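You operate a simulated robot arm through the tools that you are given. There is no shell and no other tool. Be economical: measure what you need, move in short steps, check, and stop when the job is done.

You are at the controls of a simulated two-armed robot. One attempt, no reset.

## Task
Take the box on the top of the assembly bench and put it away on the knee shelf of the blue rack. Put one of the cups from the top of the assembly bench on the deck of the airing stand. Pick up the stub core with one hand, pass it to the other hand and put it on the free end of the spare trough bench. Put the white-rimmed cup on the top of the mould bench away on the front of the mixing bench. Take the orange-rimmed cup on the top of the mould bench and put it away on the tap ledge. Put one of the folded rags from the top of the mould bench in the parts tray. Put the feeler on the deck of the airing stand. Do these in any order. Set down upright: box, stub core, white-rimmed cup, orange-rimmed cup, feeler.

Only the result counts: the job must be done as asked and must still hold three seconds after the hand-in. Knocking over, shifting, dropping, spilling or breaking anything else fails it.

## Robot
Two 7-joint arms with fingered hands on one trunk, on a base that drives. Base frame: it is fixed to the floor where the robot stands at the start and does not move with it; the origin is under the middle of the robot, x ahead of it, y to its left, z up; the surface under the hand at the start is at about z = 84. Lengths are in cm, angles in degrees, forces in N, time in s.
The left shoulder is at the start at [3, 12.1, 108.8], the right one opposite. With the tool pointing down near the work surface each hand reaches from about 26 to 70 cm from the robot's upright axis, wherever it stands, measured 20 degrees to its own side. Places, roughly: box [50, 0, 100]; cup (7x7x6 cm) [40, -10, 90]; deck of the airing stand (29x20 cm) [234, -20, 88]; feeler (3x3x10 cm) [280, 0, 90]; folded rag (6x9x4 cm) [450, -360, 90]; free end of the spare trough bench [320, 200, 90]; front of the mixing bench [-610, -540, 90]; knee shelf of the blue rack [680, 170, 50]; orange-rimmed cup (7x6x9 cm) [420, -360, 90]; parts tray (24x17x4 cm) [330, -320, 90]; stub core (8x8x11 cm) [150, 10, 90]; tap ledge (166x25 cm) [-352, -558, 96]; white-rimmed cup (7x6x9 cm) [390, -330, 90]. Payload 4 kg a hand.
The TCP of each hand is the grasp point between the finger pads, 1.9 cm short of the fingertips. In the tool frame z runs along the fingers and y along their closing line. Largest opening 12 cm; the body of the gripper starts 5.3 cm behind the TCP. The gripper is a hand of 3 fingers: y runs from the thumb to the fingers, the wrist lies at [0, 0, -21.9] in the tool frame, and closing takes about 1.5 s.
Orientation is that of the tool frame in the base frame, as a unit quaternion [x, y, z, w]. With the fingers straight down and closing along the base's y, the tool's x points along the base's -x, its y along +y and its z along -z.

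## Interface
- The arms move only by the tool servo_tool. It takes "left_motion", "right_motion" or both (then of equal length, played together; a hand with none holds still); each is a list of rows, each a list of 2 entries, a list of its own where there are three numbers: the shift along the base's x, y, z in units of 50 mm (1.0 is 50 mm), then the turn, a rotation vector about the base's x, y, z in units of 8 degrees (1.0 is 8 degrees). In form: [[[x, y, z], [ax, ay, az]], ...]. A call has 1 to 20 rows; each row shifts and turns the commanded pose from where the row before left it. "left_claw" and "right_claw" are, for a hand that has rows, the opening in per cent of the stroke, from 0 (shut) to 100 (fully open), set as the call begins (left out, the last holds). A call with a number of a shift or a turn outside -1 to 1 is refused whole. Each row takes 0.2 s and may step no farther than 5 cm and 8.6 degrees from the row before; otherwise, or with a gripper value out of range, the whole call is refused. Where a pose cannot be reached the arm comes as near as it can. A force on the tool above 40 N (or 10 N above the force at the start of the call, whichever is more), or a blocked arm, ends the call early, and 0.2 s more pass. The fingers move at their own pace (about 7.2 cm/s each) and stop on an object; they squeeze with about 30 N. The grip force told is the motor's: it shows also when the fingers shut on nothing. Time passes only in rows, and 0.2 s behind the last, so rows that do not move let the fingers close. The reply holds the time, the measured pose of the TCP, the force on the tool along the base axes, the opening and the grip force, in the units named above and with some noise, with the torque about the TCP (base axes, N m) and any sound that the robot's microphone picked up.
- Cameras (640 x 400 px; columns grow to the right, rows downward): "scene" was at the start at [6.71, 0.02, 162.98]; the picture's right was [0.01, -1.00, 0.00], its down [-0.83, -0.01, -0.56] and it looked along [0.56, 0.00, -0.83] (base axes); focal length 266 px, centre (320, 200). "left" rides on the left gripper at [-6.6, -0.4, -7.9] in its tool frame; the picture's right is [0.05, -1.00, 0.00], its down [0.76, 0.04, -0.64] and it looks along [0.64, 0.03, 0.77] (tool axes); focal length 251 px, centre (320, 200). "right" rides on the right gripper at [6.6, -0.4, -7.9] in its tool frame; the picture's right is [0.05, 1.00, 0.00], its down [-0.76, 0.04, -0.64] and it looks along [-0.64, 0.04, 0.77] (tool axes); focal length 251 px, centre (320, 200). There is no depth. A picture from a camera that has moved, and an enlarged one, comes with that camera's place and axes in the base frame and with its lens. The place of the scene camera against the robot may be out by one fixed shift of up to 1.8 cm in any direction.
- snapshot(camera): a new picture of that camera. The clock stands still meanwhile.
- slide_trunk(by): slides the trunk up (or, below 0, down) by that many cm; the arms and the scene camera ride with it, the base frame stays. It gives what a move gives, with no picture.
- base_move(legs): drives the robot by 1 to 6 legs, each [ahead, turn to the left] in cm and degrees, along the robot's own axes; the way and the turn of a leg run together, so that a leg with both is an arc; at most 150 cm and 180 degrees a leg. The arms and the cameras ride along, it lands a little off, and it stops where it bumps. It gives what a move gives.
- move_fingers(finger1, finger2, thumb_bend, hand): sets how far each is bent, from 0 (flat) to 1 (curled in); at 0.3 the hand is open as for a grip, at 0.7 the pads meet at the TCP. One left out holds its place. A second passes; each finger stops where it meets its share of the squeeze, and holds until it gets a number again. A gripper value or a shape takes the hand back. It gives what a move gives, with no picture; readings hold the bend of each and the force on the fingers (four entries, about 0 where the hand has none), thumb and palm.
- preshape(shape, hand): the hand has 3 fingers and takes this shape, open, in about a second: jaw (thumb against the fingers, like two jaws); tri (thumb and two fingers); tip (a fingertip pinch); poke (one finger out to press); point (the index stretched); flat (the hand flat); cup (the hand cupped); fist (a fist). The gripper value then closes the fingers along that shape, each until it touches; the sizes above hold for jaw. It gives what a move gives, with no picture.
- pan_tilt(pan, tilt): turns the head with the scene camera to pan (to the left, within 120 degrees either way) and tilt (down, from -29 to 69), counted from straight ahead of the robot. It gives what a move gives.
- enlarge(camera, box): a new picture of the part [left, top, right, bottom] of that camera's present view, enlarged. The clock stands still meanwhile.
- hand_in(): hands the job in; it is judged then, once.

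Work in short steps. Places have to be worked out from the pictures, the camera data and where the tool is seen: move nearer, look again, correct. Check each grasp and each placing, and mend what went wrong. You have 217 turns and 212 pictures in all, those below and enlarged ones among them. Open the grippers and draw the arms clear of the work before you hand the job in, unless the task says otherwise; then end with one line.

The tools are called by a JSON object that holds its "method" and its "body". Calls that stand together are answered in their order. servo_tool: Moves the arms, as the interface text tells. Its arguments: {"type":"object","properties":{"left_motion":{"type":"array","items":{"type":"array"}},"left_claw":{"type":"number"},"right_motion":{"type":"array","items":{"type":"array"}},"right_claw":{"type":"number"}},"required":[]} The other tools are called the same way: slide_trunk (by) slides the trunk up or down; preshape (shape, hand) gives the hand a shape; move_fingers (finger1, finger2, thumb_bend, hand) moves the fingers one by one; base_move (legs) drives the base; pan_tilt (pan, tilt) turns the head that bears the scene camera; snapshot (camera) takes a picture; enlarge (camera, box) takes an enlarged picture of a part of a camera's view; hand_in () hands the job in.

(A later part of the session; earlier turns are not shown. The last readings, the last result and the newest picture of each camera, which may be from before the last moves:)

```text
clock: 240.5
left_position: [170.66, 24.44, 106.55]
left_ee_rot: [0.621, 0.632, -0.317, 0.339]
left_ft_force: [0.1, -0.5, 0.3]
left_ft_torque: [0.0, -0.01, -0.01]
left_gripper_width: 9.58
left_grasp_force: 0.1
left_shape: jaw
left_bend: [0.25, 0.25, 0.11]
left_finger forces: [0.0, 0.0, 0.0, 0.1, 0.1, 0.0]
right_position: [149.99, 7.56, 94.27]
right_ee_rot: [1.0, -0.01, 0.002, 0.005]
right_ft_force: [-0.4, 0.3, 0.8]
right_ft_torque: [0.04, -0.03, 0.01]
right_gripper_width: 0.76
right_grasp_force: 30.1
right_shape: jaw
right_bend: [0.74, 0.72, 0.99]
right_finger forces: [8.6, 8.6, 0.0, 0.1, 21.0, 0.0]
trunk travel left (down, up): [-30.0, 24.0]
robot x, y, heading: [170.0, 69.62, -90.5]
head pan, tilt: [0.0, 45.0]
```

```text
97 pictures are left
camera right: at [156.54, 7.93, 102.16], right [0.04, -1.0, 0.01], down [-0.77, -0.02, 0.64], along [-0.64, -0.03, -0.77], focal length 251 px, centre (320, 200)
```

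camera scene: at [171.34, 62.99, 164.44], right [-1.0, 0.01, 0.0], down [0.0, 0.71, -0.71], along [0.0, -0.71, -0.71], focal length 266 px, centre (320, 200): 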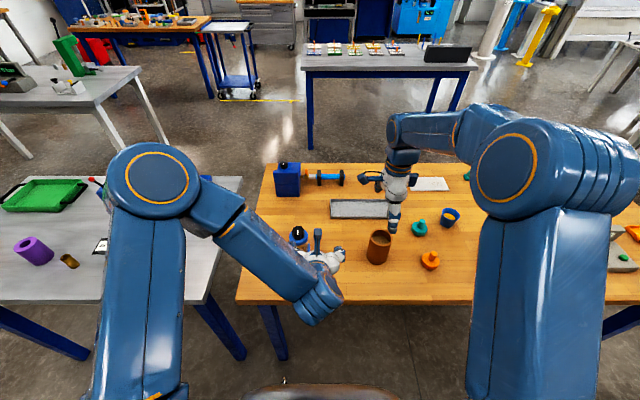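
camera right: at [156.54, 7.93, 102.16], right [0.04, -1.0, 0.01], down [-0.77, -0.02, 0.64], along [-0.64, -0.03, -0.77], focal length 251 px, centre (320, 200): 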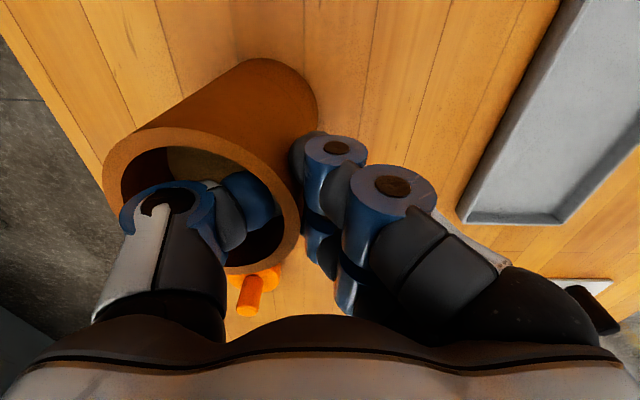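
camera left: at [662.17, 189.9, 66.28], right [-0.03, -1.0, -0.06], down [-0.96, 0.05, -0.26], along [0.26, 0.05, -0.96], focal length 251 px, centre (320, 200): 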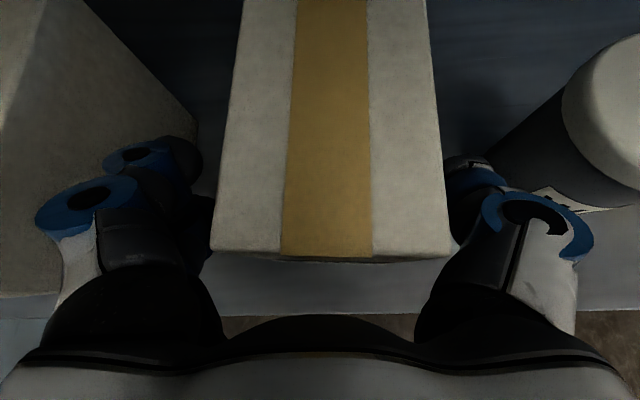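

Wall gripped (0.76 cm). Lift gently.

{"method": "servo_tool", "body": {"right_motion": [[[0, 0, 0.15], [0, 0, 0]], [[0, 0, 0.2], [0, 0, 0]], [[0, 0, 0.3], [0, 0, 0]], [[0, 0, 0.5], [0, 0, 0]], [[0, 0, 0.6], [0, 0, 0]], [[0, 0, 0.6], [0, 0, 0]], [[0, 0, 0.6], [0, 0, 0]], [[0, 0, 0.6], [0, 0, 0]]]}}

{"method": "snapshot", "body": {"camera": "right"}}

{"method": "snapshot", "body": {"camera": "scene"}}

{"method": "snapshot", "body": {"camera": "left"}}

```text
clock: 242.3
left_position: [170.77, 24.37, 106.7]
left_ee_rot: [0.621, 0.632, -0.318, 0.339]
left_ft_force: [-0.9, -0.1, 0.3]
left_ft_torque: [-0.01, 0.0, 0.03]
left_gripper_width: 9.59
left_grasp_force: 0.2
left_shape: jaw
left_bend: [0.25, 0.25, 0.11]
left_finger forces: [0.1, 0.1, 0.1, 0.1, 0.1, 0.1]
right_position: [149.9, 7.67, 112.15]
right_ee_rot: [1.0, -0.01, 0.001, 0.006]
right_ft_force: [0.1, -0.5, -0.5]
right_ft_torque: [-0.05, 0.04, -0.02]
right_gripper_width: 0.81
right_grasp_force: 30.0
right_shape: jaw
right_bend: [0.74, 0.72, 0.99]
right_finger forces: [9.4, 8.4, 0.0, 0.1, 20.3, 0.1]
trunk travel left (down, up): [-30.0, 24.0]
robot x, y, heading: [169.77, 69.36, -90.4]
head pan, tilt: [0.0, 45.0]
```

```text
96 pictures are left
camera right: at [156.52, 7.91, 120.08], right [0.04, -1.0, 0.01], down [-0.77, -0.02, 0.64], along [-0.64, -0.03, -0.77], focal length 251 px, centre (320, 200)
```

right: 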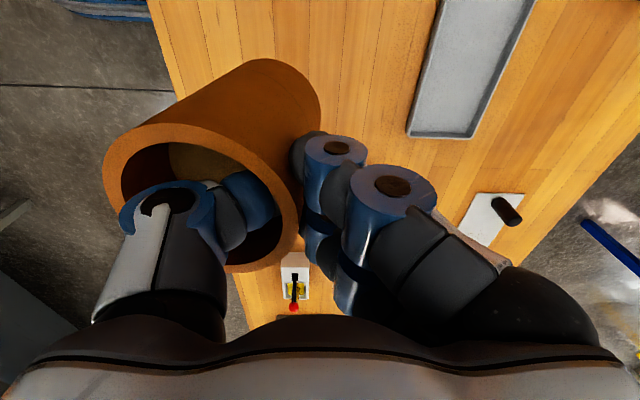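

```text
95 pictures are left
camera scene: at [171.24, 63.15, 164.45], right [-1.0, 0.01, 0.0], down [0.0, 0.71, -0.71], along [0.0, -0.71, -0.71], focal length 266 px, centre (320, 200)
```

scene: 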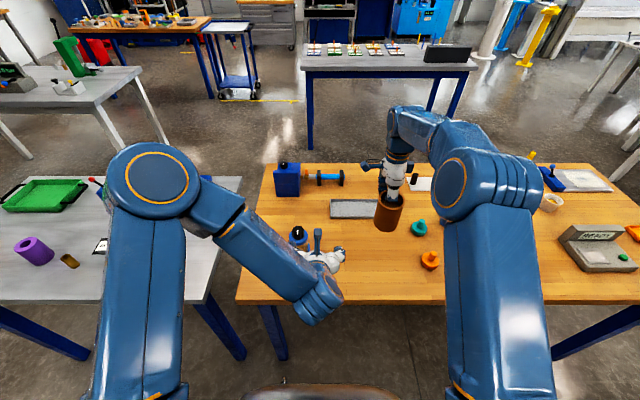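

```text
94 pictures are left
camera left: at [170.13, 27.16, 116.52], right [-1.0, 0.01, -0.06], down [0.02, 0.96, -0.26], along [0.06, -0.26, -0.96], focal length 251 px, centre (320, 200)
```

left: 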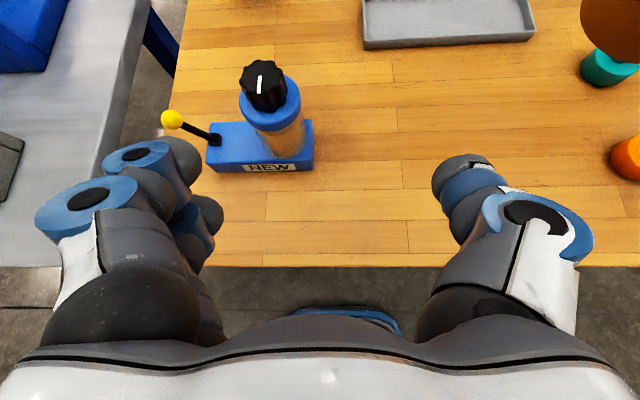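

Stub core lifted securely. Back away 40 cm, then position: right hand brings the core to centre, left hand levels nearly horizontal pointing forward.

{"method": "base_move", "body": {"legs": [[-40, 0]]}}

{"method": "servo_tool", "body": {"left_motion": [[[-0.19, 0.12, 0.06], [0, 0, 0]], [[-0.19, 0.12, 0.06], [-1, 0, 0]], [[-0.19, 0.12, 0.06], [-1, 0, 0]], [[-0.19, 0.12, 0.06], [-1, 0, 0]], [[-0.19, 0.12, 0.06], [0, 0, 0]]], "right_motion": [[[0.62, 0.12, 0], [0, 0, 0]], [[0.62, 0.12, 0], [0, 0, 0]], [[0.62, 0.12, 0], [0, 0, 0]], [[0.62, 0.12, 0], [0, 0, 0]], [[0.62, 0.12, 0], [0, 0, 0]]], "left_claw": 100}}

{"method": "snapshot", "body": {"camera": "left"}}

{"method": "snapshot", "body": {"camera": "scene"}}

```text
clock: 244.8
left_position: [170.85, 64.62, 106.69]
left_ee_rot: [0.621, 0.631, -0.318, 0.34]
left_ft_force: [0.1, -0.3, 0.5]
left_ft_torque: [-0.01, -0.02, 0.01]
left_gripper_width: 9.6
left_grasp_force: 0.1
left_shape: jaw
left_bend: [0.25, 0.25, 0.11]
left_finger forces: [0.0, 0.0, 0.0, 0.1, 0.0, 0.1]
right_position: [150.22, 47.76, 112.0]
right_ee_rot: [1.0, -0.009, 0.001, 0.006]
right_ft_force: [-0.4, -0.6, -0.8]
right_ft_torque: [-0.03, -0.02, -0.02]
right_gripper_width: 0.79
right_grasp_force: 29.9
right_shape: jaw
right_bend: [0.74, 0.72, 0.99]
right_finger forces: [9.3, 8.5, 0.1, 0.0, 20.2, 0.0]
trunk travel left (down, up): [-30.0, 24.0]
robot x, y, heading: [169.98, 109.67, -90.2]
head pan, tilt: [0.0, 45.0]
```

```text
clock: 246.0
left_position: [166.27, 67.61, 108.12]
left_ee_rot: [0.536, 0.552, -0.442, 0.461]
left_ft_force: [0.9, 0.7, -0.3]
left_ft_torque: [-0.01, 0.0, -0.01]
left_gripper_width: 11.97
left_grasp_force: 0.0
left_shape: jaw
left_bend: [0.3, 0.3, 0.3]
left_finger forces: [0.0, 0.0, 0.1, 0.1, 0.0, 0.0]
right_position: [165.78, 50.61, 112.09]
right_ee_rot: [1.0, -0.008, 0.002, 0.006]
right_ft_force: [-0.1, -0.3, 0.1]
right_ft_torque: [-0.01, 0.03, -0.04]
right_gripper_width: 0.78
right_grasp_force: 29.7
right_shape: jaw
right_bend: [0.74, 0.72, 0.99]
right_finger forces: [9.5, 8.4, 0.0, 0.0, 19.9, 0.0]
trunk travel left (down, up): [-30.0, 24.0]
robot x, y, heading: [170.05, 109.5, -90.2]
head pan, tilt: [0.0, 45.0]
```

```text
93 pictures are left
camera left: at [165.7, 74.08, 116.05], right [-1.0, -0.02, -0.06], down [0.02, 0.77, -0.63], along [0.06, -0.63, -0.77], focal length 251 px, centre (320, 200)
```

left: 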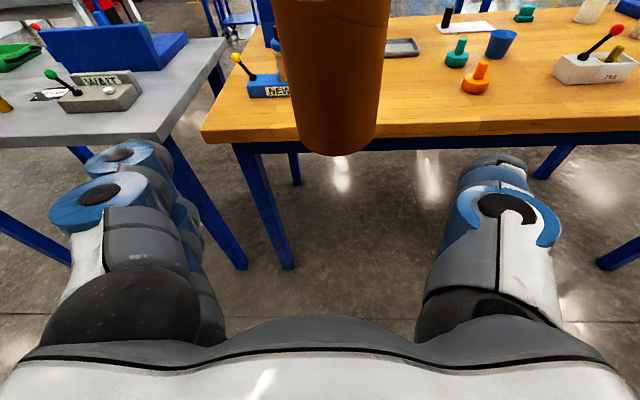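

```text
92 pictures are left
camera scene: at [171.56, 103.23, 164.45], right [-1.0, 0.0, 0.0], down [0.0, 0.71, -0.71], along [0.0, -0.71, -0.71], focal length 266 px, centre (320, 200)
```

scene: 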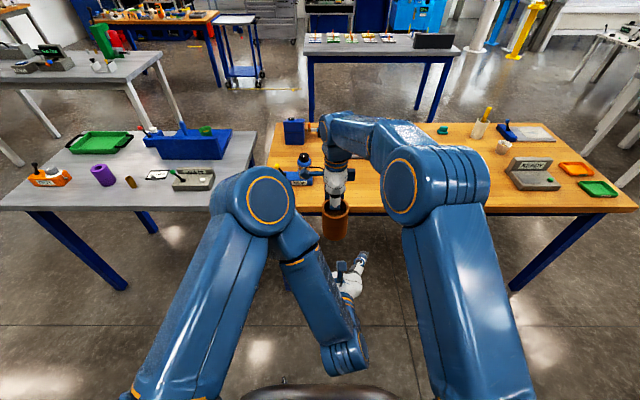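

Geometry matches: core centre ≈[165.5,54], bottom z≈101.9. Advance the left hand 13.6 cm so it straddles the core at mid-height.

{"method": "servo_tool", "body": {"left_motion": [[[-0.04, -0.6, 0], [0, 0, 0]], [[-0.04, -0.6, 0], [0, 0, 0]], [[-0.04, -0.6, 0], [0, 0, 0]], [[-0.03, -0.5, 0], [0, 0, 0]], [[0, -0.4, 0], [0, 0, 0]]]}}

{"method": "snapshot", "body": {"camera": "left"}}

{"method": "enlarge", "body": {"camera": "scene", "box": [270, 130, 420, 260]}}

```text
clock: 247.2
left_position: [165.6, 54.0, 108.06]
left_ee_rot: [0.537, 0.552, -0.441, 0.461]
left_ft_force: [-0.1, 0.2, 0.6]
left_ft_torque: [-0.01, 0.02, 0.02]
left_gripper_width: 12.0
left_grasp_force: 0.2
left_shape: jaw
left_bend: [0.3, 0.3, 0.3]
left_finger forces: [0.0, 0.0, 0.0, 0.1, 0.0, 0.0]
right_position: [165.76, 50.6, 112.01]
right_ee_rot: [1.0, -0.009, 0.002, 0.005]
right_ft_force: [-0.3, -0.2, -2.1]
right_ft_torque: [-0.04, -0.02, 0.03]
right_gripper_width: 0.81
right_grasp_force: 29.9
right_shape: jaw
right_bend: [0.74, 0.72, 0.99]
right_finger forces: [9.4, 8.3, 0.0, 0.0, 19.9, 0.1]
trunk travel left (down, up): [-30.0, 24.0]
robot x, y, heading: [169.92, 109.43, -90.2]
head pan, tilt: [0.0, 45.0]
```

```text
91 pictures are left
camera left: at [165.04, 60.49, 116.05], right [-1.0, -0.02, -0.06], down [0.02, 0.77, -0.63], along [0.06, -0.63, -0.77], focal length 251 px, centre (320, 200)
```

left: 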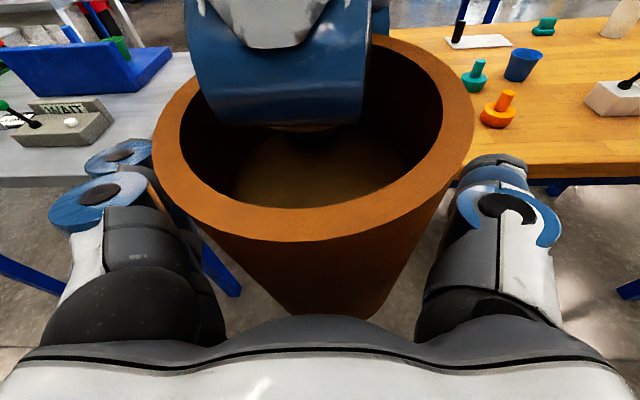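

```text
3.08 times, centred on (345, 195) of scene
camera zoom: at [171.45, 103.13, 164.44], right [-1.0, 0.0, 0.0], down [0.0, 0.71, -0.71], along [0.0, -0.71, -0.71], focal length 817 px, centre (243, 215)
```

zoom: 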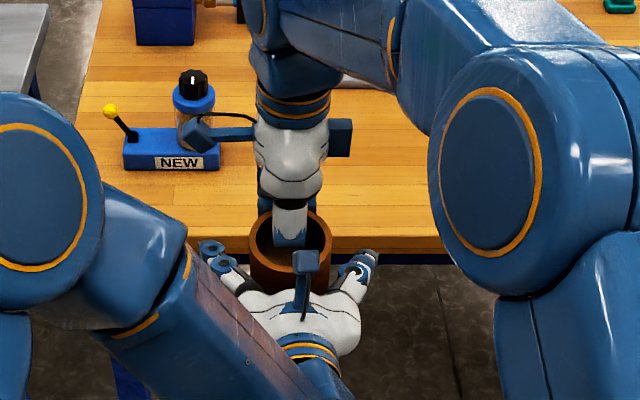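

Straddled nicely. Close the left hand on the core.

{"method": "servo_tool", "body": {"left_motion": [[[0, 0, 0], [0, 0, 0]], [[0, 0, 0], [0, 0, 0]], [[0, 0, 0], [0, 0, 0]], [[0, 0, 0], [0, 0, 0]], [[0, 0, 0], [0, 0, 0]], [[0, 0, 0], [0, 0, 0]], [[0, 0, 0], [0, 0, 0]]], "left_claw": 0}}

{"method": "snapshot", "body": {"camera": "left"}}

```text
clock: 248.8
left_position: [165.6, 54.11, 108.14]
left_ee_rot: [0.537, 0.552, -0.442, 0.46]
left_ft_force: [-0.9, -3.6, 0.1]
left_ft_torque: [0.03, -0.02, -0.02]
left_gripper_width: 6.02
left_grasp_force: 30.0
left_shape: jaw
left_bend: [0.35, 0.34, 0.94]
left_finger forces: [13.8, 13.4, 0.0, 0.0, 27.7, 0.0]
right_position: [165.79, 50.58, 112.14]
right_ee_rot: [1.0, -0.008, 0.002, 0.006]
right_ft_force: [0.7, 4.1, 0.2]
right_ft_torque: [0.12, -0.05, -0.02]
right_gripper_width: 0.82
right_grasp_force: 29.7
right_shape: jaw
right_bend: [0.74, 0.72, 0.99]
right_finger forces: [8.4, 7.6, 0.0, 0.1, 23.4, 0.0]
trunk travel left (down, up): [-30.0, 24.0]
robot x, y, heading: [169.68, 109.33, -90.2]
head pan, tilt: [0.0, 45.0]
```

```text
89 pictures are left
camera left: at [165.05, 60.55, 116.06], right [-1.0, -0.02, -0.06], down [0.02, 0.77, -0.63], along [0.06, -0.63, -0.77], focal length 251 px, centre (320, 200)
```

left: 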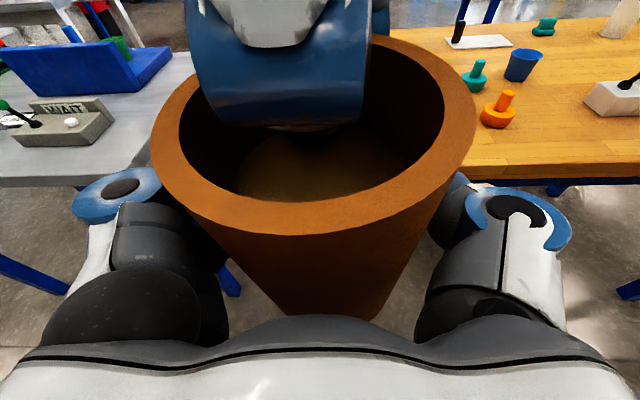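

Both hold it. Release the right hand (open 40%) and raise it straight up.

{"method": "servo_tool", "body": {"right_motion": [[[0, 0, 0], [0, 0, 0]], [[0, 0, 0], [0, 0, 0]], [[0, 0, 0], [0, 0, 0]], [[0, 0, 0], [0, 0, 0]]], "right_claw": 36}}

{"method": "snapshot", "body": {"camera": "right"}}

```text
clock: 249.8
left_position: [165.68, 54.14, 107.95]
left_ee_rot: [0.537, 0.552, -0.442, 0.46]
left_ft_force: [-0.5, 1.1, -4.4]
left_ft_torque: [-0.05, -0.02, 0.0]
left_gripper_width: 6.05
left_grasp_force: 29.9
left_shape: jaw
left_bend: [0.35, 0.34, 0.94]
left_finger forces: [14.1, 13.6, 0.0, 0.1, 27.6, 0.1]
right_position: [165.69, 50.56, 112.03]
right_ee_rot: [1.0, -0.008, 0.001, 0.006]
right_ft_force: [0.5, -1.2, 4.3]
right_ft_torque: [0.09, 0.02, 0.02]
right_gripper_width: 4.25
right_grasp_force: 0.0
right_shape: jaw
right_bend: [0.39, 0.39, 0.97]
right_finger forces: [0.0, 0.0, 0.1, 0.0, 4.6, 0.1]
trunk travel left (down, up): [-30.0, 24.0]
robot x, y, heading: [169.8, 109.38, -90.0]
head pan, tilt: [0.0, 45.0]
```

```text
88 pictures are left
camera right: at [172.31, 50.88, 120.03], right [0.04, -1.0, 0.01], down [-0.77, -0.02, 0.64], along [-0.64, -0.03, -0.77], focal length 251 px, centre (320, 200)
```

right: 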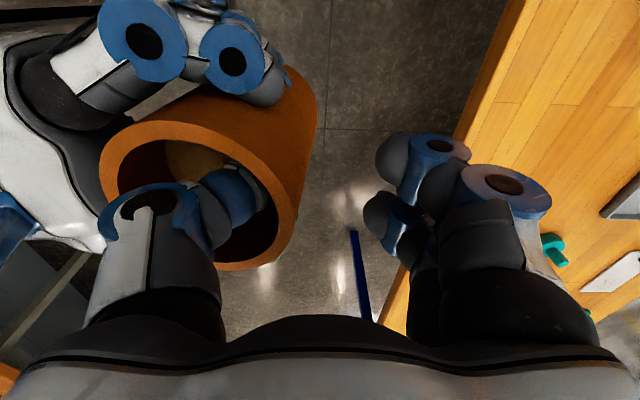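

Thumb knuckle rests lightly on the rim; raise the right hand straight up, away.

{"method": "servo_tool", "body": {"right_motion": [[[0, 0, 0.3], [0, 0, 0]], [[0, 0, 0.5], [0, 0, 0]], [[0, 0, 0.7], [0, 0, 0]], [[0, 0, 0.7], [0, 0, 0]], [[-0.6, 0, 0.5], [0, 0, 0.98]], [[-0.8, 0.1, 0], [0, 0, 0.98]], [[-0.8, 0.1, 0], [0, 0, 0.98]], [[-0.8, 0.2, 0], [0, 0, 0.98]], [[-0.6, 0.2, 0], [0, 0, 0.98]], [[-0.4, 0.2, 0], [0, 0, 0.98]], [[0, 0, 0], [0, 0, 0.98]], [[0, 0, 0], [0, 0, 0.98]], [[0, 0, 0], [0, 0, 0.98]], [[0, 0, 0], [0, 0, 0.98]], [[0, 0, 0], [0, 0, 0.98]]]}}

{"method": "snapshot", "body": {"camera": "left"}}

{"method": "snapshot", "body": {"camera": "scene"}}

```text
clock: 253.0
left_position: [165.68, 53.95, 108.11]
left_ee_rot: [0.537, 0.553, -0.441, 0.46]
left_ft_force: [-0.6, 0.9, 0.0]
left_ft_torque: [-0.02, 0.0, 0.04]
left_gripper_width: 6.05
left_grasp_force: 30.3
left_shape: jaw
left_bend: [0.35, 0.34, 0.94]
left_finger forces: [13.9, 14.1, 0.0, 0.0, 28.0, 0.0]
right_position: [145.78, 54.52, 125.65]
right_ee_rot: [0.735, 0.678, 0.006, 0.003]
right_ft_force: [0.5, -0.5, -0.5]
right_ft_torque: [-0.03, 0.01, 0.01]
right_gripper_width: 4.3
right_grasp_force: 0.0
right_shape: jaw
right_bend: [0.39, 0.39, 0.95]
right_finger forces: [0.0, 0.0, 0.0, 0.0, 0.0, 0.0]
trunk travel left (down, up): [-30.0, 24.0]
robot x, y, heading: [169.86, 109.55, -90.4]
head pan, tilt: [0.0, 45.0]
```

```text
87 pictures are left
camera left: at [165.05, 60.56, 116.06], right [-1.0, -0.02, -0.06], down [0.02, 0.77, -0.63], along [0.06, -0.63, -0.77], focal length 251 px, centre (320, 200)
```

left: 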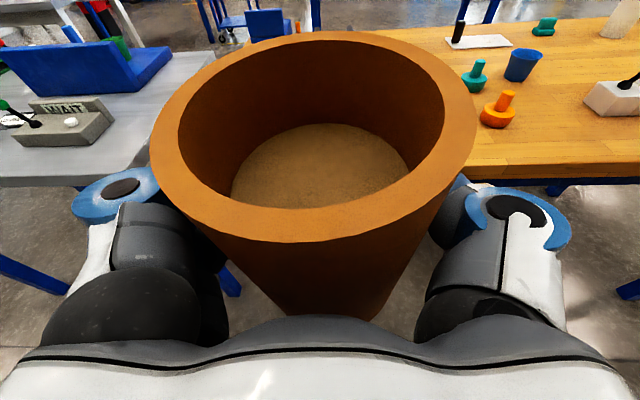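

```text
86 pictures are left
camera scene: at [171.45, 103.18, 164.44], right [-1.0, 0.0, 0.0], down [0.0, 0.71, -0.71], along [0.0, -0.71, -0.71], focal length 266 px, centre (320, 200)
```

scene: 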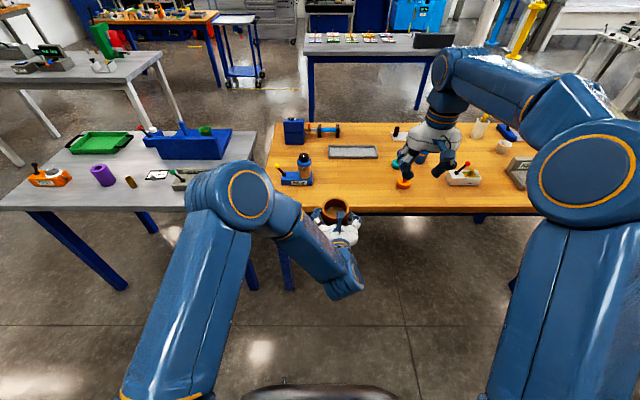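

Handover complete; the left hand holds the core level. Retract the right hand, then turn left to heading ~0 in short turns.

{"method": "servo_tool", "body": {"right_motion": [[[-0.2, 0.8, -0.2], [0, 0, 0]], [[-0.2, 0.8, -0.2], [0, 0, 0]], [[-0.2, 0.7, -0.2], [0, 0, 0]], [[0, 0.6, -0.2], [0, 0, 0]]], "right_claw": 100}}

{"method": "base_move", "body": {"legs": [[0, 24]]}}

{"method": "base_move", "body": {"legs": [[0, 24]]}}

{"method": "base_move", "body": {"legs": [[0, 24]]}}

{"method": "base_move", "body": {"legs": [[0, 20]]}}

{"method": "pan_tilt", "body": {"pan": 20, "tilt": 35}}

{"method": "snapshot", "body": {"camera": "scene"}}

{"method": "snapshot", "body": {"camera": "left"}}

```text
clock: 254.0
left_position: [165.73, 54.14, 108.13]
left_ee_rot: [0.536, 0.552, -0.442, 0.461]
left_ft_force: [0.0, -0.1, 0.2]
left_ft_torque: [-0.03, 0.02, -0.04]
left_gripper_width: 6.03
left_grasp_force: 29.9
left_shape: jaw
left_bend: [0.35, 0.34, 0.94]
left_finger forces: [13.9, 14.1, 0.0, 0.0, 28.0, 0.1]
right_position: [142.75, 69.14, 121.71]
right_ee_rot: [0.736, 0.677, 0.005, 0.004]
right_ft_force: [-0.4, -0.3, -1.6]
right_ft_torque: [-0.01, -0.02, -0.02]
right_gripper_width: 12.0
right_grasp_force: 0.0
right_shape: jaw
right_bend: [0.3, 0.3, 0.3]
right_finger forces: [0.0, 0.0, 0.1, 0.0, 0.1, 0.0]
trunk travel left (down, up): [-30.0, 24.0]
robot x, y, heading: [170.0, 109.39, -90.2]
head pan, tilt: [0.0, 45.0]
```

```text
clock: 255.6
left_position: [188.33, 57.4, 108.08]
left_ee_rot: [0.41, 0.651, -0.337, 0.543]
left_ft_force: [-1.2, 0.5, -0.8]
left_ft_torque: [0.0, -0.03, 0.0]
left_gripper_width: 6.04
left_grasp_force: 30.4
left_shape: jaw
left_bend: [0.35, 0.34, 0.94]
left_finger forces: [13.8, 14.0, 0.0, 0.1, 27.8, 0.0]
right_position: [161.42, 61.81, 121.72]
right_ee_rot: [0.579, 0.815, 0.006, 0.002]
right_ft_force: [0.2, 0.4, 0.5]
right_ft_torque: [-0.02, 0.0, 0.03]
right_gripper_width: 11.99
right_grasp_force: 0.2
right_shape: jaw
right_bend: [0.3, 0.3, 0.3]
right_finger forces: [0.1, 0.1, 0.1, 0.0, 0.0, 0.1]
trunk travel left (down, up): [-30.0, 24.0]
robot x, y, heading: [166.87, 108.45, -66.1]
head pan, tilt: [0.0, 45.0]
```

```text
clock: 257.2
left_position: [207.49, 70.5, 108.01]
left_ee_rot: [0.268, 0.722, -0.218, 0.6]
left_ft_force: [0.4, -0.9, -0.4]
left_ft_torque: [0.0, -0.01, 0.0]
left_gripper_width: 6.01
left_grasp_force: 30.1
left_shape: jaw
left_bend: [0.35, 0.34, 0.94]
left_finger forces: [14.4, 14.8, 0.0, 0.0, 29.4, 0.1]
right_position: [180.87, 63.53, 121.79]
right_ee_rot: [0.398, 0.918, 0.006, 0.0]
right_ft_force: [0.0, 1.1, -0.6]
right_ft_torque: [0.04, 0.01, 0.03]
right_gripper_width: 11.99
right_grasp_force: 0.0
right_shape: jaw
right_bend: [0.3, 0.3, 0.3]
right_finger forces: [0.0, 0.0, 0.0, 0.1, 0.1, 0.1]
trunk travel left (down, up): [-30.0, 24.0]
robot x, y, heading: [164.94, 106.39, -41.5]
head pan, tilt: [0.0, 45.0]
```

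```text
clock: 258.9
left_position: [218.86, 91.07, 107.96]
left_ee_rot: [0.11, 0.762, -0.087, 0.632]
left_ft_force: [0.4, 0.0, -0.3]
left_ft_torque: [-0.01, -0.01, -0.02]
left_gripper_width: 6.01
left_grasp_force: 30.1
left_shape: jaw
left_bend: [0.35, 0.34, 0.94]
left_finger forces: [14.4, 14.8, 0.0, 0.0, 29.4, 0.0]
right_position: [197.67, 73.7, 121.71]
right_ee_rot: [0.195, 0.981, 0.006, -0.001]
right_ft_force: [-0.1, -0.1, -0.9]
right_ft_torque: [-0.01, 0.0, 0.0]
right_gripper_width: 12.01
right_grasp_force: 0.0
right_shape: jaw
right_bend: [0.3, 0.3, 0.3]
right_finger forces: [0.1, 0.0, 0.0, 0.0, 0.0, 0.1]
trunk travel left (down, up): [-30.0, 24.0]
robot x, y, heading: [164.77, 102.89, -17.3]
head pan, tilt: [0.0, 45.0]
```

```text
clock: 260.4
left_position: [219.55, 110.5, 108.1]
left_ee_rot: [-0.025, 0.77, 0.025, 0.637]
left_ft_force: [0.3, 0.7, -0.3]
left_ft_torque: [0.01, 0.01, 0.01]
left_gripper_width: 5.99
left_grasp_force: 30.4
left_shape: jaw
left_bend: [0.35, 0.34, 0.94]
left_finger forces: [14.5, 14.7, 0.0, 0.1, 29.3, 0.1]
right_position: [205.48, 87.05, 121.74]
right_ee_rot: [0.022, 1.0, 0.005, -0.002]
right_ft_force: [-0.3, 0.2, 0.3]
right_ft_torque: [-0.04, -0.01, 0.02]
right_gripper_width: 11.98
right_grasp_force: 0.0
right_shape: jaw
right_bend: [0.3, 0.3, 0.3]
right_finger forces: [0.1, 0.0, 0.0, 0.1, 0.0, 0.0]
trunk travel left (down, up): [-30.0, 24.0]
robot x, y, heading: [164.66, 100.56, 2.8]
head pan, tilt: [0.0, 45.0]
```

```text
clock: 261.2
left_position: [219.55, 110.42, 108.1]
left_ee_rot: [-0.024, 0.769, 0.025, 0.638]
left_ft_force: [0.1, -0.6, -0.2]
left_ft_torque: [0.06, 0.0, -0.01]
left_gripper_width: 6.0
left_grasp_force: 29.9
left_shape: jaw
left_bend: [0.35, 0.34, 0.94]
left_finger forces: [14.4, 14.7, 0.0, 0.0, 29.4, 0.0]
right_position: [205.45, 86.83, 121.7]
right_ee_rot: [0.021, 1.0, 0.006, -0.002]
right_ft_force: [-0.6, 0.3, -0.8]
right_ft_torque: [0.0, 0.01, 0.0]
right_gripper_width: 12.01
right_grasp_force: 0.1
right_shape: jaw
right_bend: [0.3, 0.3, 0.3]
right_finger forces: [0.1, 0.0, 0.0, 0.0, 0.0, 0.0]
trunk travel left (down, up): [-30.0, 24.0]
robot x, y, heading: [164.38, 100.57, 3.1]
head pan, tilt: [20.0, 35.0]
```

```text
85 pictures are left
camera scene: at [172.17, 103.71, 165.93], right [0.39, -0.92, 0.0], down [-0.53, -0.22, -0.82], along [0.76, 0.32, -0.57], focal length 266 px, centre (320, 200)
```

scene: 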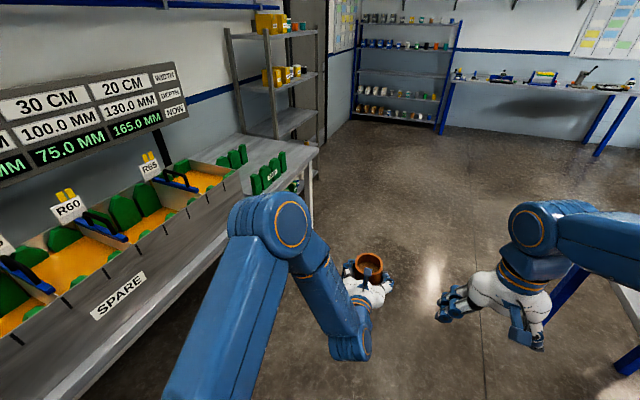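

```text
84 pictures are left
camera left: at [213.06, 109.46, 116.09], right [0.06, -1.0, -0.06], down [-0.77, -0.01, -0.63], along [0.63, 0.09, -0.77], focal length 251 px, centre (320, 200)
```

left: 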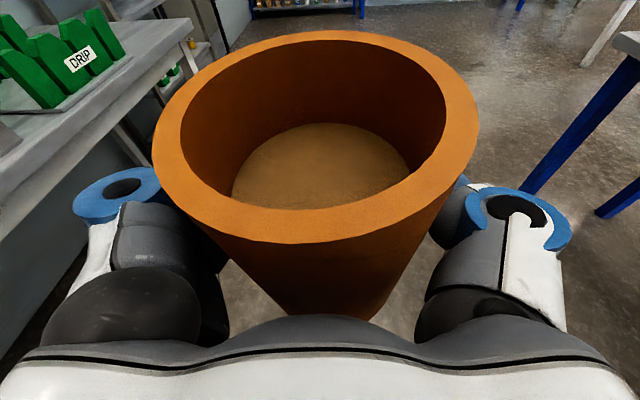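

Free end of the trough bench is right of the green "DRIP" rack, x≈305–341, front edge y≈170. Drive ahead, then turn left to face it.

{"method": "base_move", "body": {"legs": [[78, 0], [78, 0]]}}

{"method": "base_move", "body": {"legs": [[0, 24]]}}

{"method": "base_move", "body": {"legs": [[0, 24]]}}

{"method": "base_move", "body": {"legs": [[0, 24]]}}

{"method": "base_move", "body": {"legs": [[0, 15]]}}

{"method": "pan_tilt", "body": {"pan": 0, "tilt": 45}}

{"method": "snapshot", "body": {"camera": "scene"}}

```text
clock: 269.3
left_position: [377.01, 119.67, 108.13]
left_ee_rot: [-0.029, 0.77, 0.028, 0.637]
left_ft_force: [-0.4, 0.0, -1.9]
left_ft_torque: [0.01, -0.02, 0.01]
left_gripper_width: 5.99
left_grasp_force: 29.9
left_shape: jaw
left_bend: [0.35, 0.34, 0.94]
left_finger forces: [14.4, 14.7, 0.1, 0.0, 29.3, 0.0]
right_position: [363.23, 95.99, 121.74]
right_ee_rot: [0.017, 1.0, 0.006, -0.003]
right_ft_force: [-0.5, 0.2, 0.4]
right_ft_torque: [0.03, -0.01, 0.02]
right_gripper_width: 12.0
right_grasp_force: 0.1
right_shape: jaw
right_bend: [0.3, 0.3, 0.3]
right_finger forces: [0.1, 0.0, 0.0, 0.0, 0.1, 0.0]
trunk travel left (down, up): [-30.0, 24.0]
robot x, y, heading: [321.75, 109.33, 3.0]
head pan, tilt: [20.0, 35.0]
```

```text
clock: 270.9
left_position: [368.1, 140.85, 108.05]
left_ee_rot: [-0.185, 0.747, 0.158, 0.619]
left_ft_force: [-0.6, -0.4, -0.7]
left_ft_torque: [0.0, 0.01, 0.01]
left_gripper_width: 5.97
left_grasp_force: 29.7
left_shape: jaw
left_bend: [0.35, 0.34, 0.94]
left_finger forces: [14.2, 14.7, 0.0, 0.0, 29.0, 0.0]
right_position: [364.68, 113.6, 121.83]
right_ee_rot: [-0.188, 0.982, 0.005, -0.003]
right_ft_force: [0.7, 0.0, 0.0]
right_ft_torque: [0.02, -0.02, 0.01]
right_gripper_width: 12.0
right_grasp_force: 0.0
right_shape: jaw
right_bend: [0.3, 0.3, 0.3]
right_finger forces: [0.1, 0.1, 0.2, 0.1, 0.0, 0.0]
trunk travel left (down, up): [-30.0, 24.0]
robot x, y, heading: [323.34, 106.59, 27.0]
head pan, tilt: [20.0, 35.0]
```

```text
clock: 272.6
left_position: [350.07, 156.39, 107.94]
left_ee_rot: [-0.339, 0.691, 0.285, 0.571]
left_ft_force: [-1.5, -0.4, -1.1]
left_ft_torque: [0.02, 0.0, -0.01]
left_gripper_width: 5.97
left_grasp_force: 30.0
left_shape: jaw
left_bend: [0.35, 0.34, 0.94]
left_finger forces: [14.3, 14.6, 0.0, 0.0, 29.4, 0.1]
right_position: [358.3, 130.29, 121.71]
right_ee_rot: [-0.389, 0.921, 0.004, -0.004]
right_ft_force: [-0.3, 0.4, 0.4]
right_ft_torque: [-0.06, 0.0, -0.03]
right_gripper_width: 11.99
right_grasp_force: 0.1
right_shape: jaw
right_bend: [0.3, 0.3, 0.3]
right_finger forces: [0.0, 0.0, 0.0, 0.0, 0.0, 0.1]
trunk travel left (down, up): [-30.0, 24.0]
robot x, y, heading: [325.43, 104.67, 51.7]
head pan, tilt: [20.0, 35.0]
```

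```text
clock: 274.2
left_position: [327.73, 162.36, 108.1]
left_ee_rot: [-0.471, 0.609, 0.394, 0.502]
left_ft_force: [0.8, 0.9, -0.1]
left_ft_torque: [0.0, 0.01, -0.03]
left_gripper_width: 5.95
left_grasp_force: 30.2
left_shape: jaw
left_bend: [0.35, 0.34, 0.94]
left_finger forces: [14.3, 14.5, 0.0, 0.0, 29.4, 0.1]
right_position: [345.64, 141.53, 121.69]
right_ee_rot: [-0.568, 0.823, 0.004, -0.005]
right_ft_force: [0.3, -0.1, 0.3]
right_ft_torque: [0.02, -0.01, -0.01]
right_gripper_width: 11.99
right_grasp_force: 0.0
right_shape: jaw
right_bend: [0.3, 0.3, 0.3]
right_finger forces: [0.0, 0.0, 0.1, 0.0, 0.0, 0.0]
trunk travel left (down, up): [-30.0, 24.0]
robot x, y, heading: [328.67, 104.57, 75.3]
head pan, tilt: [20.0, 35.0]
```

```text
clock: 275.5
left_position: [312.93, 160.14, 108.03]
left_ee_rot: [0.546, -0.543, -0.456, -0.446]
left_ft_force: [0.1, -1.0, -0.9]
left_ft_torque: [-0.03, 0.01, 0.0]
left_gripper_width: 5.97
left_grasp_force: 30.7
left_shape: jaw
left_bend: [0.35, 0.34, 0.94]
left_finger forces: [14.1, 14.5, 0.0, 0.1, 29.3, 0.0]
right_position: [335.59, 144.63, 121.72]
right_ee_rot: [-0.67, 0.742, 0.003, -0.005]
right_ft_force: [-0.5, 0.2, 0.3]
right_ft_torque: [0.02, 0.03, 0.02]
right_gripper_width: 12.0
right_grasp_force: 0.1
right_shape: jaw
right_bend: [0.3, 0.3, 0.3]
right_finger forces: [0.0, 0.0, 0.0, 0.1, 0.0, 0.0]
trunk travel left (down, up): [-30.0, 24.0]
robot x, y, heading: [330.62, 104.29, 89.9]
head pan, tilt: [20.0, 35.0]
```

```text
clock: 276.3
left_position: [312.92, 160.13, 107.85]
left_ee_rot: [0.547, -0.542, -0.457, -0.446]
left_ft_force: [-0.4, 0.5, -1.1]
left_ft_torque: [0.01, 0.0, 0.04]
left_gripper_width: 5.97
left_grasp_force: 30.0
left_shape: jaw
left_bend: [0.35, 0.34, 0.94]
left_finger forces: [14.2, 14.4, 0.0, 0.0, 29.1, 0.0]
right_position: [335.63, 144.67, 121.64]
right_ee_rot: [-0.67, 0.742, 0.003, -0.006]
right_ft_force: [0.3, -0.2, -0.9]
right_ft_torque: [0.01, 0.02, -0.01]
right_gripper_width: 12.0
right_grasp_force: 0.1
right_shape: jaw
right_bend: [0.3, 0.3, 0.3]
right_finger forces: [0.1, 0.0, 0.0, 0.0, 0.1, 0.0]
trunk travel left (down, up): [-30.0, 24.0]
robot x, y, heading: [330.51, 104.66, 90.0]
head pan, tilt: [0.0, 45.0]
```

```text
83 pictures are left
camera scene: at [332.16, 110.58, 164.45], right [1.0, 0.0, 0.0], down [0.0, -0.71, -0.71], along [0.0, 0.71, -0.71], focal length 266 px, centre (320, 200)
```

scene: 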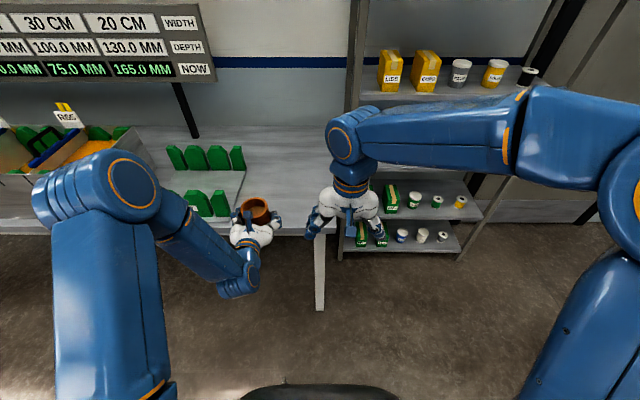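

Free end spans x≈300–337, y≈172–222. Target the core at [320,191]. Drive 30 cm ahead, then shift the left hand 7 cm right.

{"method": "base_move", "body": {"legs": [[30, 0]]}}

{"method": "servo_tool", "body": {"left_motion": [[[0.45, 0, -0.3], [0, 0, 0]], [[0.45, 0, -0.3], [0, 0, 0]], [[0.45, 0, -0.3], [0, 0, 0]]]}}

{"method": "snapshot", "body": {"camera": "scene"}}

{"method": "snapshot", "body": {"camera": "left"}}

```text
clock: 278.4
left_position: [313.04, 190.33, 107.93]
left_ee_rot: [0.547, -0.544, -0.455, -0.446]
left_ft_force: [-0.1, 0.6, -1.2]
left_ft_torque: [0.0, -0.01, 0.03]
left_gripper_width: 5.96
left_grasp_force: 29.7
left_shape: jaw
left_bend: [0.35, 0.34, 0.94]
left_finger forces: [14.1, 14.4, 0.0, 0.0, 29.0, 0.1]
right_position: [335.51, 174.83, 121.58]
right_ee_rot: [-0.67, 0.742, 0.003, -0.007]
right_ft_force: [0.0, 0.7, 0.2]
right_ft_torque: [-0.03, -0.01, -0.02]
right_gripper_width: 11.99
right_grasp_force: 0.1
right_shape: jaw
right_bend: [0.3, 0.3, 0.3]
right_finger forces: [0.0, 0.0, 0.1, 0.0, 0.1, 0.0]
trunk travel left (down, up): [-30.0, 24.0]
robot x, y, heading: [330.72, 134.49, 90.0]
head pan, tilt: [0.0, 45.0]
```

```text
clock: 279.2
left_position: [319.78, 190.29, 103.45]
left_ee_rot: [0.546, -0.542, -0.457, -0.447]
left_ft_force: [0.6, -0.4, 0.1]
left_ft_torque: [0.01, 0.0, -0.01]
left_gripper_width: 5.96
left_grasp_force: 30.3
left_shape: jaw
left_bend: [0.35, 0.34, 0.94]
left_finger forces: [14.1, 14.3, 0.1, 0.0, 29.0, 0.0]
right_position: [335.65, 174.69, 121.7]
right_ee_rot: [-0.67, 0.742, 0.002, -0.006]
right_ft_force: [0.2, 0.5, 0.1]
right_ft_torque: [0.02, 0.02, 0.01]
right_gripper_width: 12.02
right_grasp_force: 0.1
right_shape: jaw
right_bend: [0.3, 0.3, 0.3]
right_finger forces: [0.0, 0.0, 0.0, 0.0, 0.1, 0.0]
trunk travel left (down, up): [-30.0, 24.0]
robot x, y, heading: [330.61, 134.51, 90.0]
head pan, tilt: [0.0, 45.0]
```

```text
82 pictures are left
camera scene: at [332.19, 140.69, 164.44], right [1.0, 0.0, 0.0], down [0.0, -0.71, -0.71], along [0.0, 0.71, -0.71], focal length 266 px, centre (320, 200)
```

scene: 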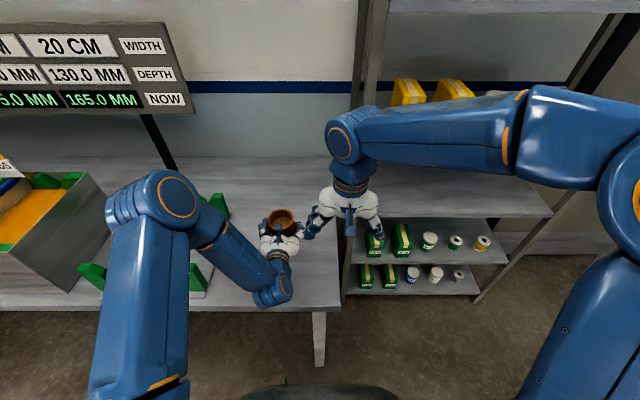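

```text
81 pictures are left
camera left: at [320.28, 183.76, 111.4], right [1.0, 0.0, -0.06], down [-0.04, -0.77, -0.63], along [-0.05, 0.63, -0.77], focal length 251 px, centre (320, 200)
```

left: 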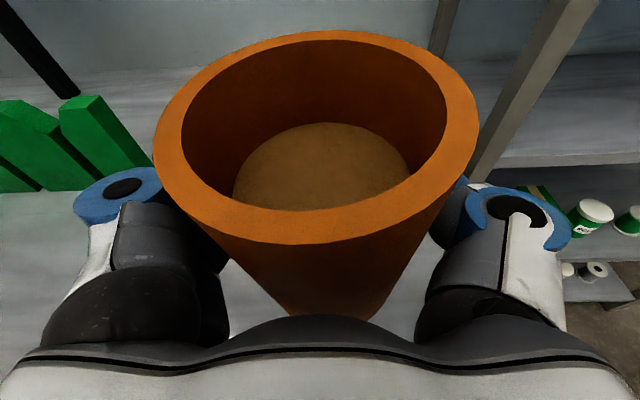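

Over the free end. Lower to ~91.

{"method": "servo_tool", "body": {"left_motion": [[[0, 0, -0.5], [0, 0, 0]], [[0, 0, -0.5], [0, 0, 0]], [[0, 0, -0.5], [0, 0, 0]], [[0, 0, -0.5], [0, 0, 0]], [[0, 0, -0.35], [0, 0, 0]], [[0, 0, 0], [0, 0, 0]]]}}

{"method": "servo_tool", "body": {"left_motion": [[[0, 0, -0.06], [0, 0, 0]], [[0, 0, -0.06], [0, 0, 0]], [[0, 0, -0.06], [0, 0, 0]], [[0, 0, 0], [0, 0, 0]]]}}

{"method": "snapshot", "body": {"camera": "scene"}}

```text
clock: 280.6
left_position: [319.89, 190.39, 91.96]
left_ee_rot: [0.545, -0.542, -0.457, -0.448]
left_ft_force: [1.1, 4.1, 10.5]
left_ft_torque: [-0.21, -0.09, 0.04]
left_gripper_width: 5.98
left_grasp_force: 30.1
left_shape: jaw
left_bend: [0.35, 0.34, 0.94]
left_finger forces: [13.7, 14.8, 0.0, 0.1, 30.2, 0.0]
right_position: [335.59, 174.69, 121.81]
right_ee_rot: [-0.67, 0.742, 0.004, -0.005]
right_ft_force: [-0.5, -0.1, -1.0]
right_ft_torque: [-0.02, -0.02, -0.02]
right_gripper_width: 12.01
right_grasp_force: 0.1
right_shape: jaw
right_bend: [0.3, 0.3, 0.3]
right_finger forces: [0.0, 0.0, 0.0, 0.0, 0.0, 0.0]
trunk travel left (down, up): [-30.0, 24.0]
robot x, y, heading: [330.72, 134.83, 90.1]
head pan, tilt: [0.0, 45.0]
```

```text
clock: 281.6
left_position: [319.8, 190.37, 91.44]
left_ee_rot: [0.542, -0.54, -0.459, -0.451]
left_ft_force: [3.8, 10.1, 36.5]
left_ft_torque: [-0.02, -0.59, 0.12]
left_gripper_width: 5.98
left_grasp_force: 29.8
left_shape: jaw
left_bend: [0.35, 0.34, 0.94]
left_finger forces: [13.7, 14.2, 0.0, 0.0, 32.3, 0.0]
right_position: [335.72, 174.45, 121.79]
right_ee_rot: [-0.67, 0.742, 0.003, -0.006]
right_ft_force: [0.1, 1.0, -0.8]
right_ft_torque: [-0.04, 0.0, -0.02]
right_gripper_width: 11.99
right_grasp_force: 0.1
right_shape: jaw
right_bend: [0.3, 0.3, 0.3]
right_finger forces: [0.0, 0.0, 0.0, 0.0, 0.0, 0.1]
trunk travel left (down, up): [-30.0, 24.0]
robot x, y, heading: [331.25, 134.25, 90.0]
head pan, tilt: [0.0, 45.0]
```

```text
80 pictures are left
camera scene: at [332.25, 140.4, 164.47], right [1.0, 0.0, 0.0], down [0.0, -0.71, -0.71], along [0.0, 0.71, -0.71], focal length 266 px, centre (320, 200)
```

scene: 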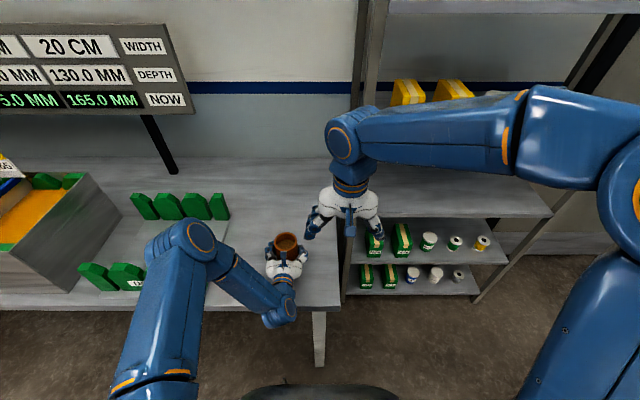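

Contact. Ease up ~9 mm of command to unload, then release.

{"method": "servo_tool", "body": {"left_motion": [[[0, 0, 0.1], [0, 0, 0]], [[0, 0, 0.08], [0, 0, 0]], [[0, 0, 0], [0, 0, 0]]]}}

{"method": "snapshot", "body": {"camera": "left"}}

```text
clock: 282.4
left_position: [319.68, 190.16, 91.71]
left_ee_rot: [0.547, -0.545, -0.455, -0.444]
left_ft_force: [-0.6, -1.1, 2.9]
left_ft_torque: [-0.04, 0.15, 0.0]
left_gripper_width: 5.96
left_grasp_force: 30.4
left_shape: jaw
left_bend: [0.35, 0.34, 0.94]
left_finger forces: [14.5, 14.2, 0.0, 0.0, 28.8, 0.1]
right_position: [335.63, 174.71, 121.66]
right_ee_rot: [-0.67, 0.742, 0.004, -0.005]
right_ft_force: [-0.2, 1.3, -0.4]
right_ft_torque: [-0.01, -0.01, -0.01]
right_gripper_width: 12.01
right_grasp_force: 0.1
right_shape: jaw
right_bend: [0.3, 0.3, 0.3]
right_finger forces: [0.0, 0.0, 0.1, 0.1, 0.1, 0.1]
trunk travel left (down, up): [-30.0, 24.0]
robot x, y, heading: [330.38, 134.88, 89.8]
head pan, tilt: [0.0, 45.0]
```

```text
79 pictures are left
camera left: at [320.23, 183.66, 99.67], right [1.0, 0.0, -0.06], down [-0.04, -0.78, -0.63], along [-0.05, 0.63, -0.78], focal length 251 px, centre (320, 200)
```

left: 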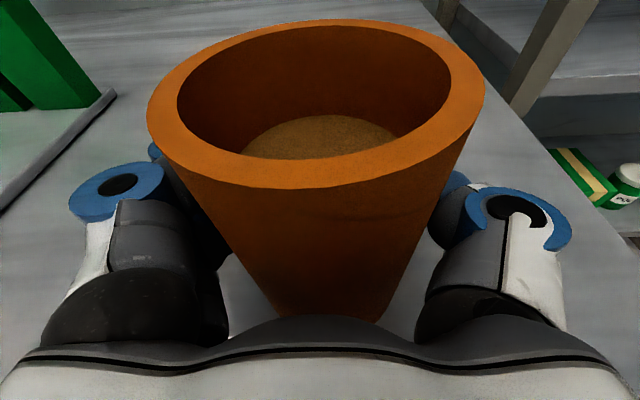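

Check the core's attitude with a zoom from the head camera.

{"method": "enlarge", "body": {"camera": "scene", "box": [240, 200, 340, 280]}}

{"method": "snapshot", "body": {"camera": "right"}}

```text
5.00 times, centred on (290, 240) of scene
camera zoom: at [332.13, 140.6, 164.43], right [1.0, 0.0, 0.0], down [0.0, -0.71, -0.71], along [0.0, 0.71, -0.71], focal length 1328 px, centre (470, 0)
```

zoom: 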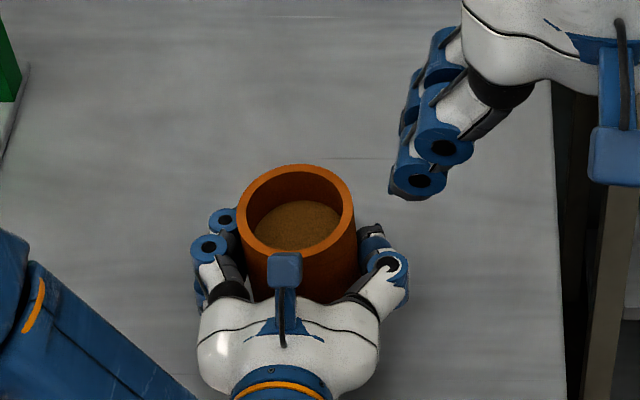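

```text
77 pictures are left
camera right: at [335.37, 168.03, 129.65], right [-1.0, 0.05, 0.01], down [0.05, 0.77, 0.64], along [0.02, 0.64, -0.77], focal length 251 px, centre (320, 200)
```

right: 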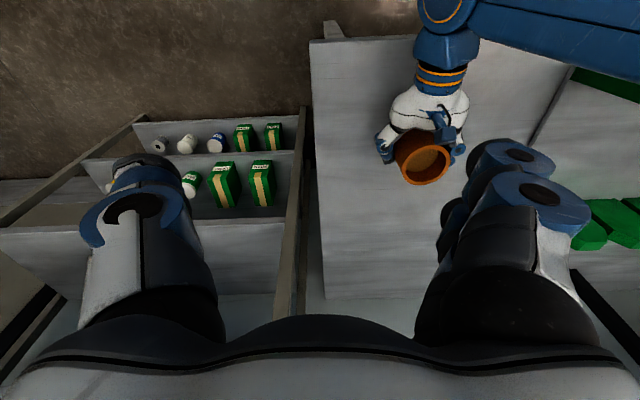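

The rim aspect shows it's level. Release.

{"method": "servo_tool", "body": {"left_motion": [[[0, 0, 0], [0, 0, 0]], [[0, 0, 0], [0, 0, 0]], [[0, 0, 0], [0, 0, 0]], [[0, 0, 0], [0, 0, 0]], [[0, 0, 0], [0, 0, 0]]], "left_claw": 100}}

{"method": "snapshot", "body": {"camera": "left"}}

```text
clock: 283.6
left_position: [319.74, 190.35, 91.94]
left_ee_rot: [0.546, -0.543, -0.456, -0.447]
left_ft_force: [-0.3, 0.2, 0.0]
left_ft_torque: [-0.01, 0.0, -0.02]
left_gripper_width: 11.98
left_grasp_force: 0.2
left_shape: jaw
left_bend: [0.3, 0.3, 0.3]
left_finger forces: [0.0, 0.1, 0.0, 0.0, 0.0, 0.0]
right_position: [335.62, 174.64, 121.72]
right_ee_rot: [-0.67, 0.742, 0.003, -0.006]
right_ft_force: [1.4, -0.1, 0.0]
right_ft_torque: [0.0, 0.04, 0.01]
right_gripper_width: 12.0
right_grasp_force: 0.0
right_shape: jaw
right_bend: [0.3, 0.3, 0.3]
right_finger forces: [0.0, 0.0, 0.0, 0.0, 0.0, 0.0]
trunk travel left (down, up): [-30.0, 24.0]
robot x, y, heading: [330.44, 134.59, 89.8]
head pan, tilt: [0.0, 45.0]
```

```text
76 pictures are left
camera left: at [320.27, 183.79, 99.86], right [1.0, 0.0, -0.06], down [-0.04, -0.77, -0.63], along [-0.05, 0.63, -0.77], focal length 251 px, centre (320, 200)
```

left: 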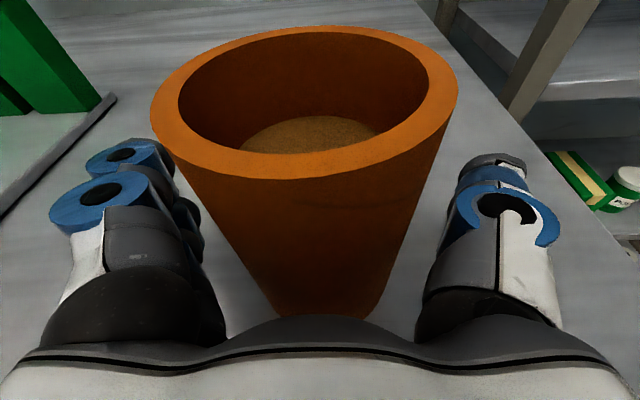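

The core stands. Withdraw straight back.

{"method": "servo_tool", "body": {"left_motion": [[[0, -0.4, 0.06], [0, 0, 0]], [[0, -0.6, 0.1], [0, 0, 0]], [[0, -0.8, 0.15], [0, 0, 0]], [[0, -0.6, 0.6], [1, 0, 0]], [[0, -0.2, 0.8], [1, 0, 0]], [[0, 0, 0.8], [1, 0, 0]], [[0, 0, 0.6], [1, 0, 0]]]}}

{"method": "snapshot", "body": {"camera": "scene"}}

```text
clock: 285.2
left_position: [319.77, 177.21, 107.2]
left_ee_rot: [-0.402, 0.395, 0.589, 0.58]
left_ft_force: [-0.5, -0.4, 0.3]
left_ft_torque: [0.01, -0.03, 0.0]
left_gripper_width: 11.98
left_grasp_force: 0.0
left_shape: jaw
left_bend: [0.3, 0.3, 0.3]
left_finger forces: [0.0, 0.1, 0.0, 0.0, 0.0, 0.1]
right_position: [335.62, 174.62, 121.77]
right_ee_rot: [-0.67, 0.742, 0.003, -0.005]
right_ft_force: [0.3, -0.7, 0.4]
right_ft_torque: [-0.04, 0.02, 0.04]
right_gripper_width: 12.0
right_grasp_force: 0.1
right_shape: jaw
right_bend: [0.3, 0.3, 0.3]
right_finger forces: [0.0, 0.0, 0.0, 0.0, 0.1, 0.0]
trunk travel left (down, up): [-30.0, 24.0]
robot x, y, heading: [330.7, 134.89, 89.9]
head pan, tilt: [0.0, 45.0]
```

```text
75 pictures are left
camera scene: at [332.06, 140.64, 164.45], right [1.0, 0.0, 0.0], down [0.0, -0.71, -0.71], along [0.0, 0.71, -0.71], focal length 266 px, centre (320, 200)
```

scene: 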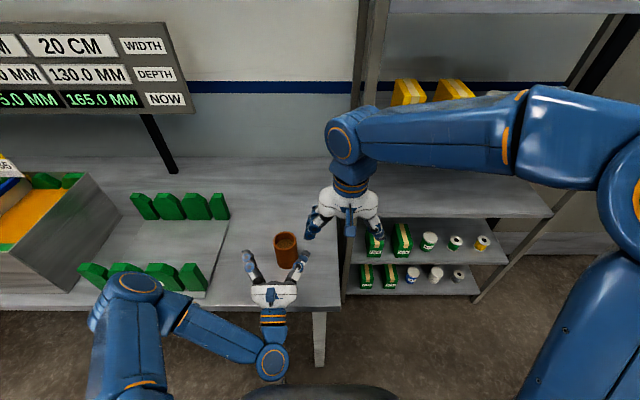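

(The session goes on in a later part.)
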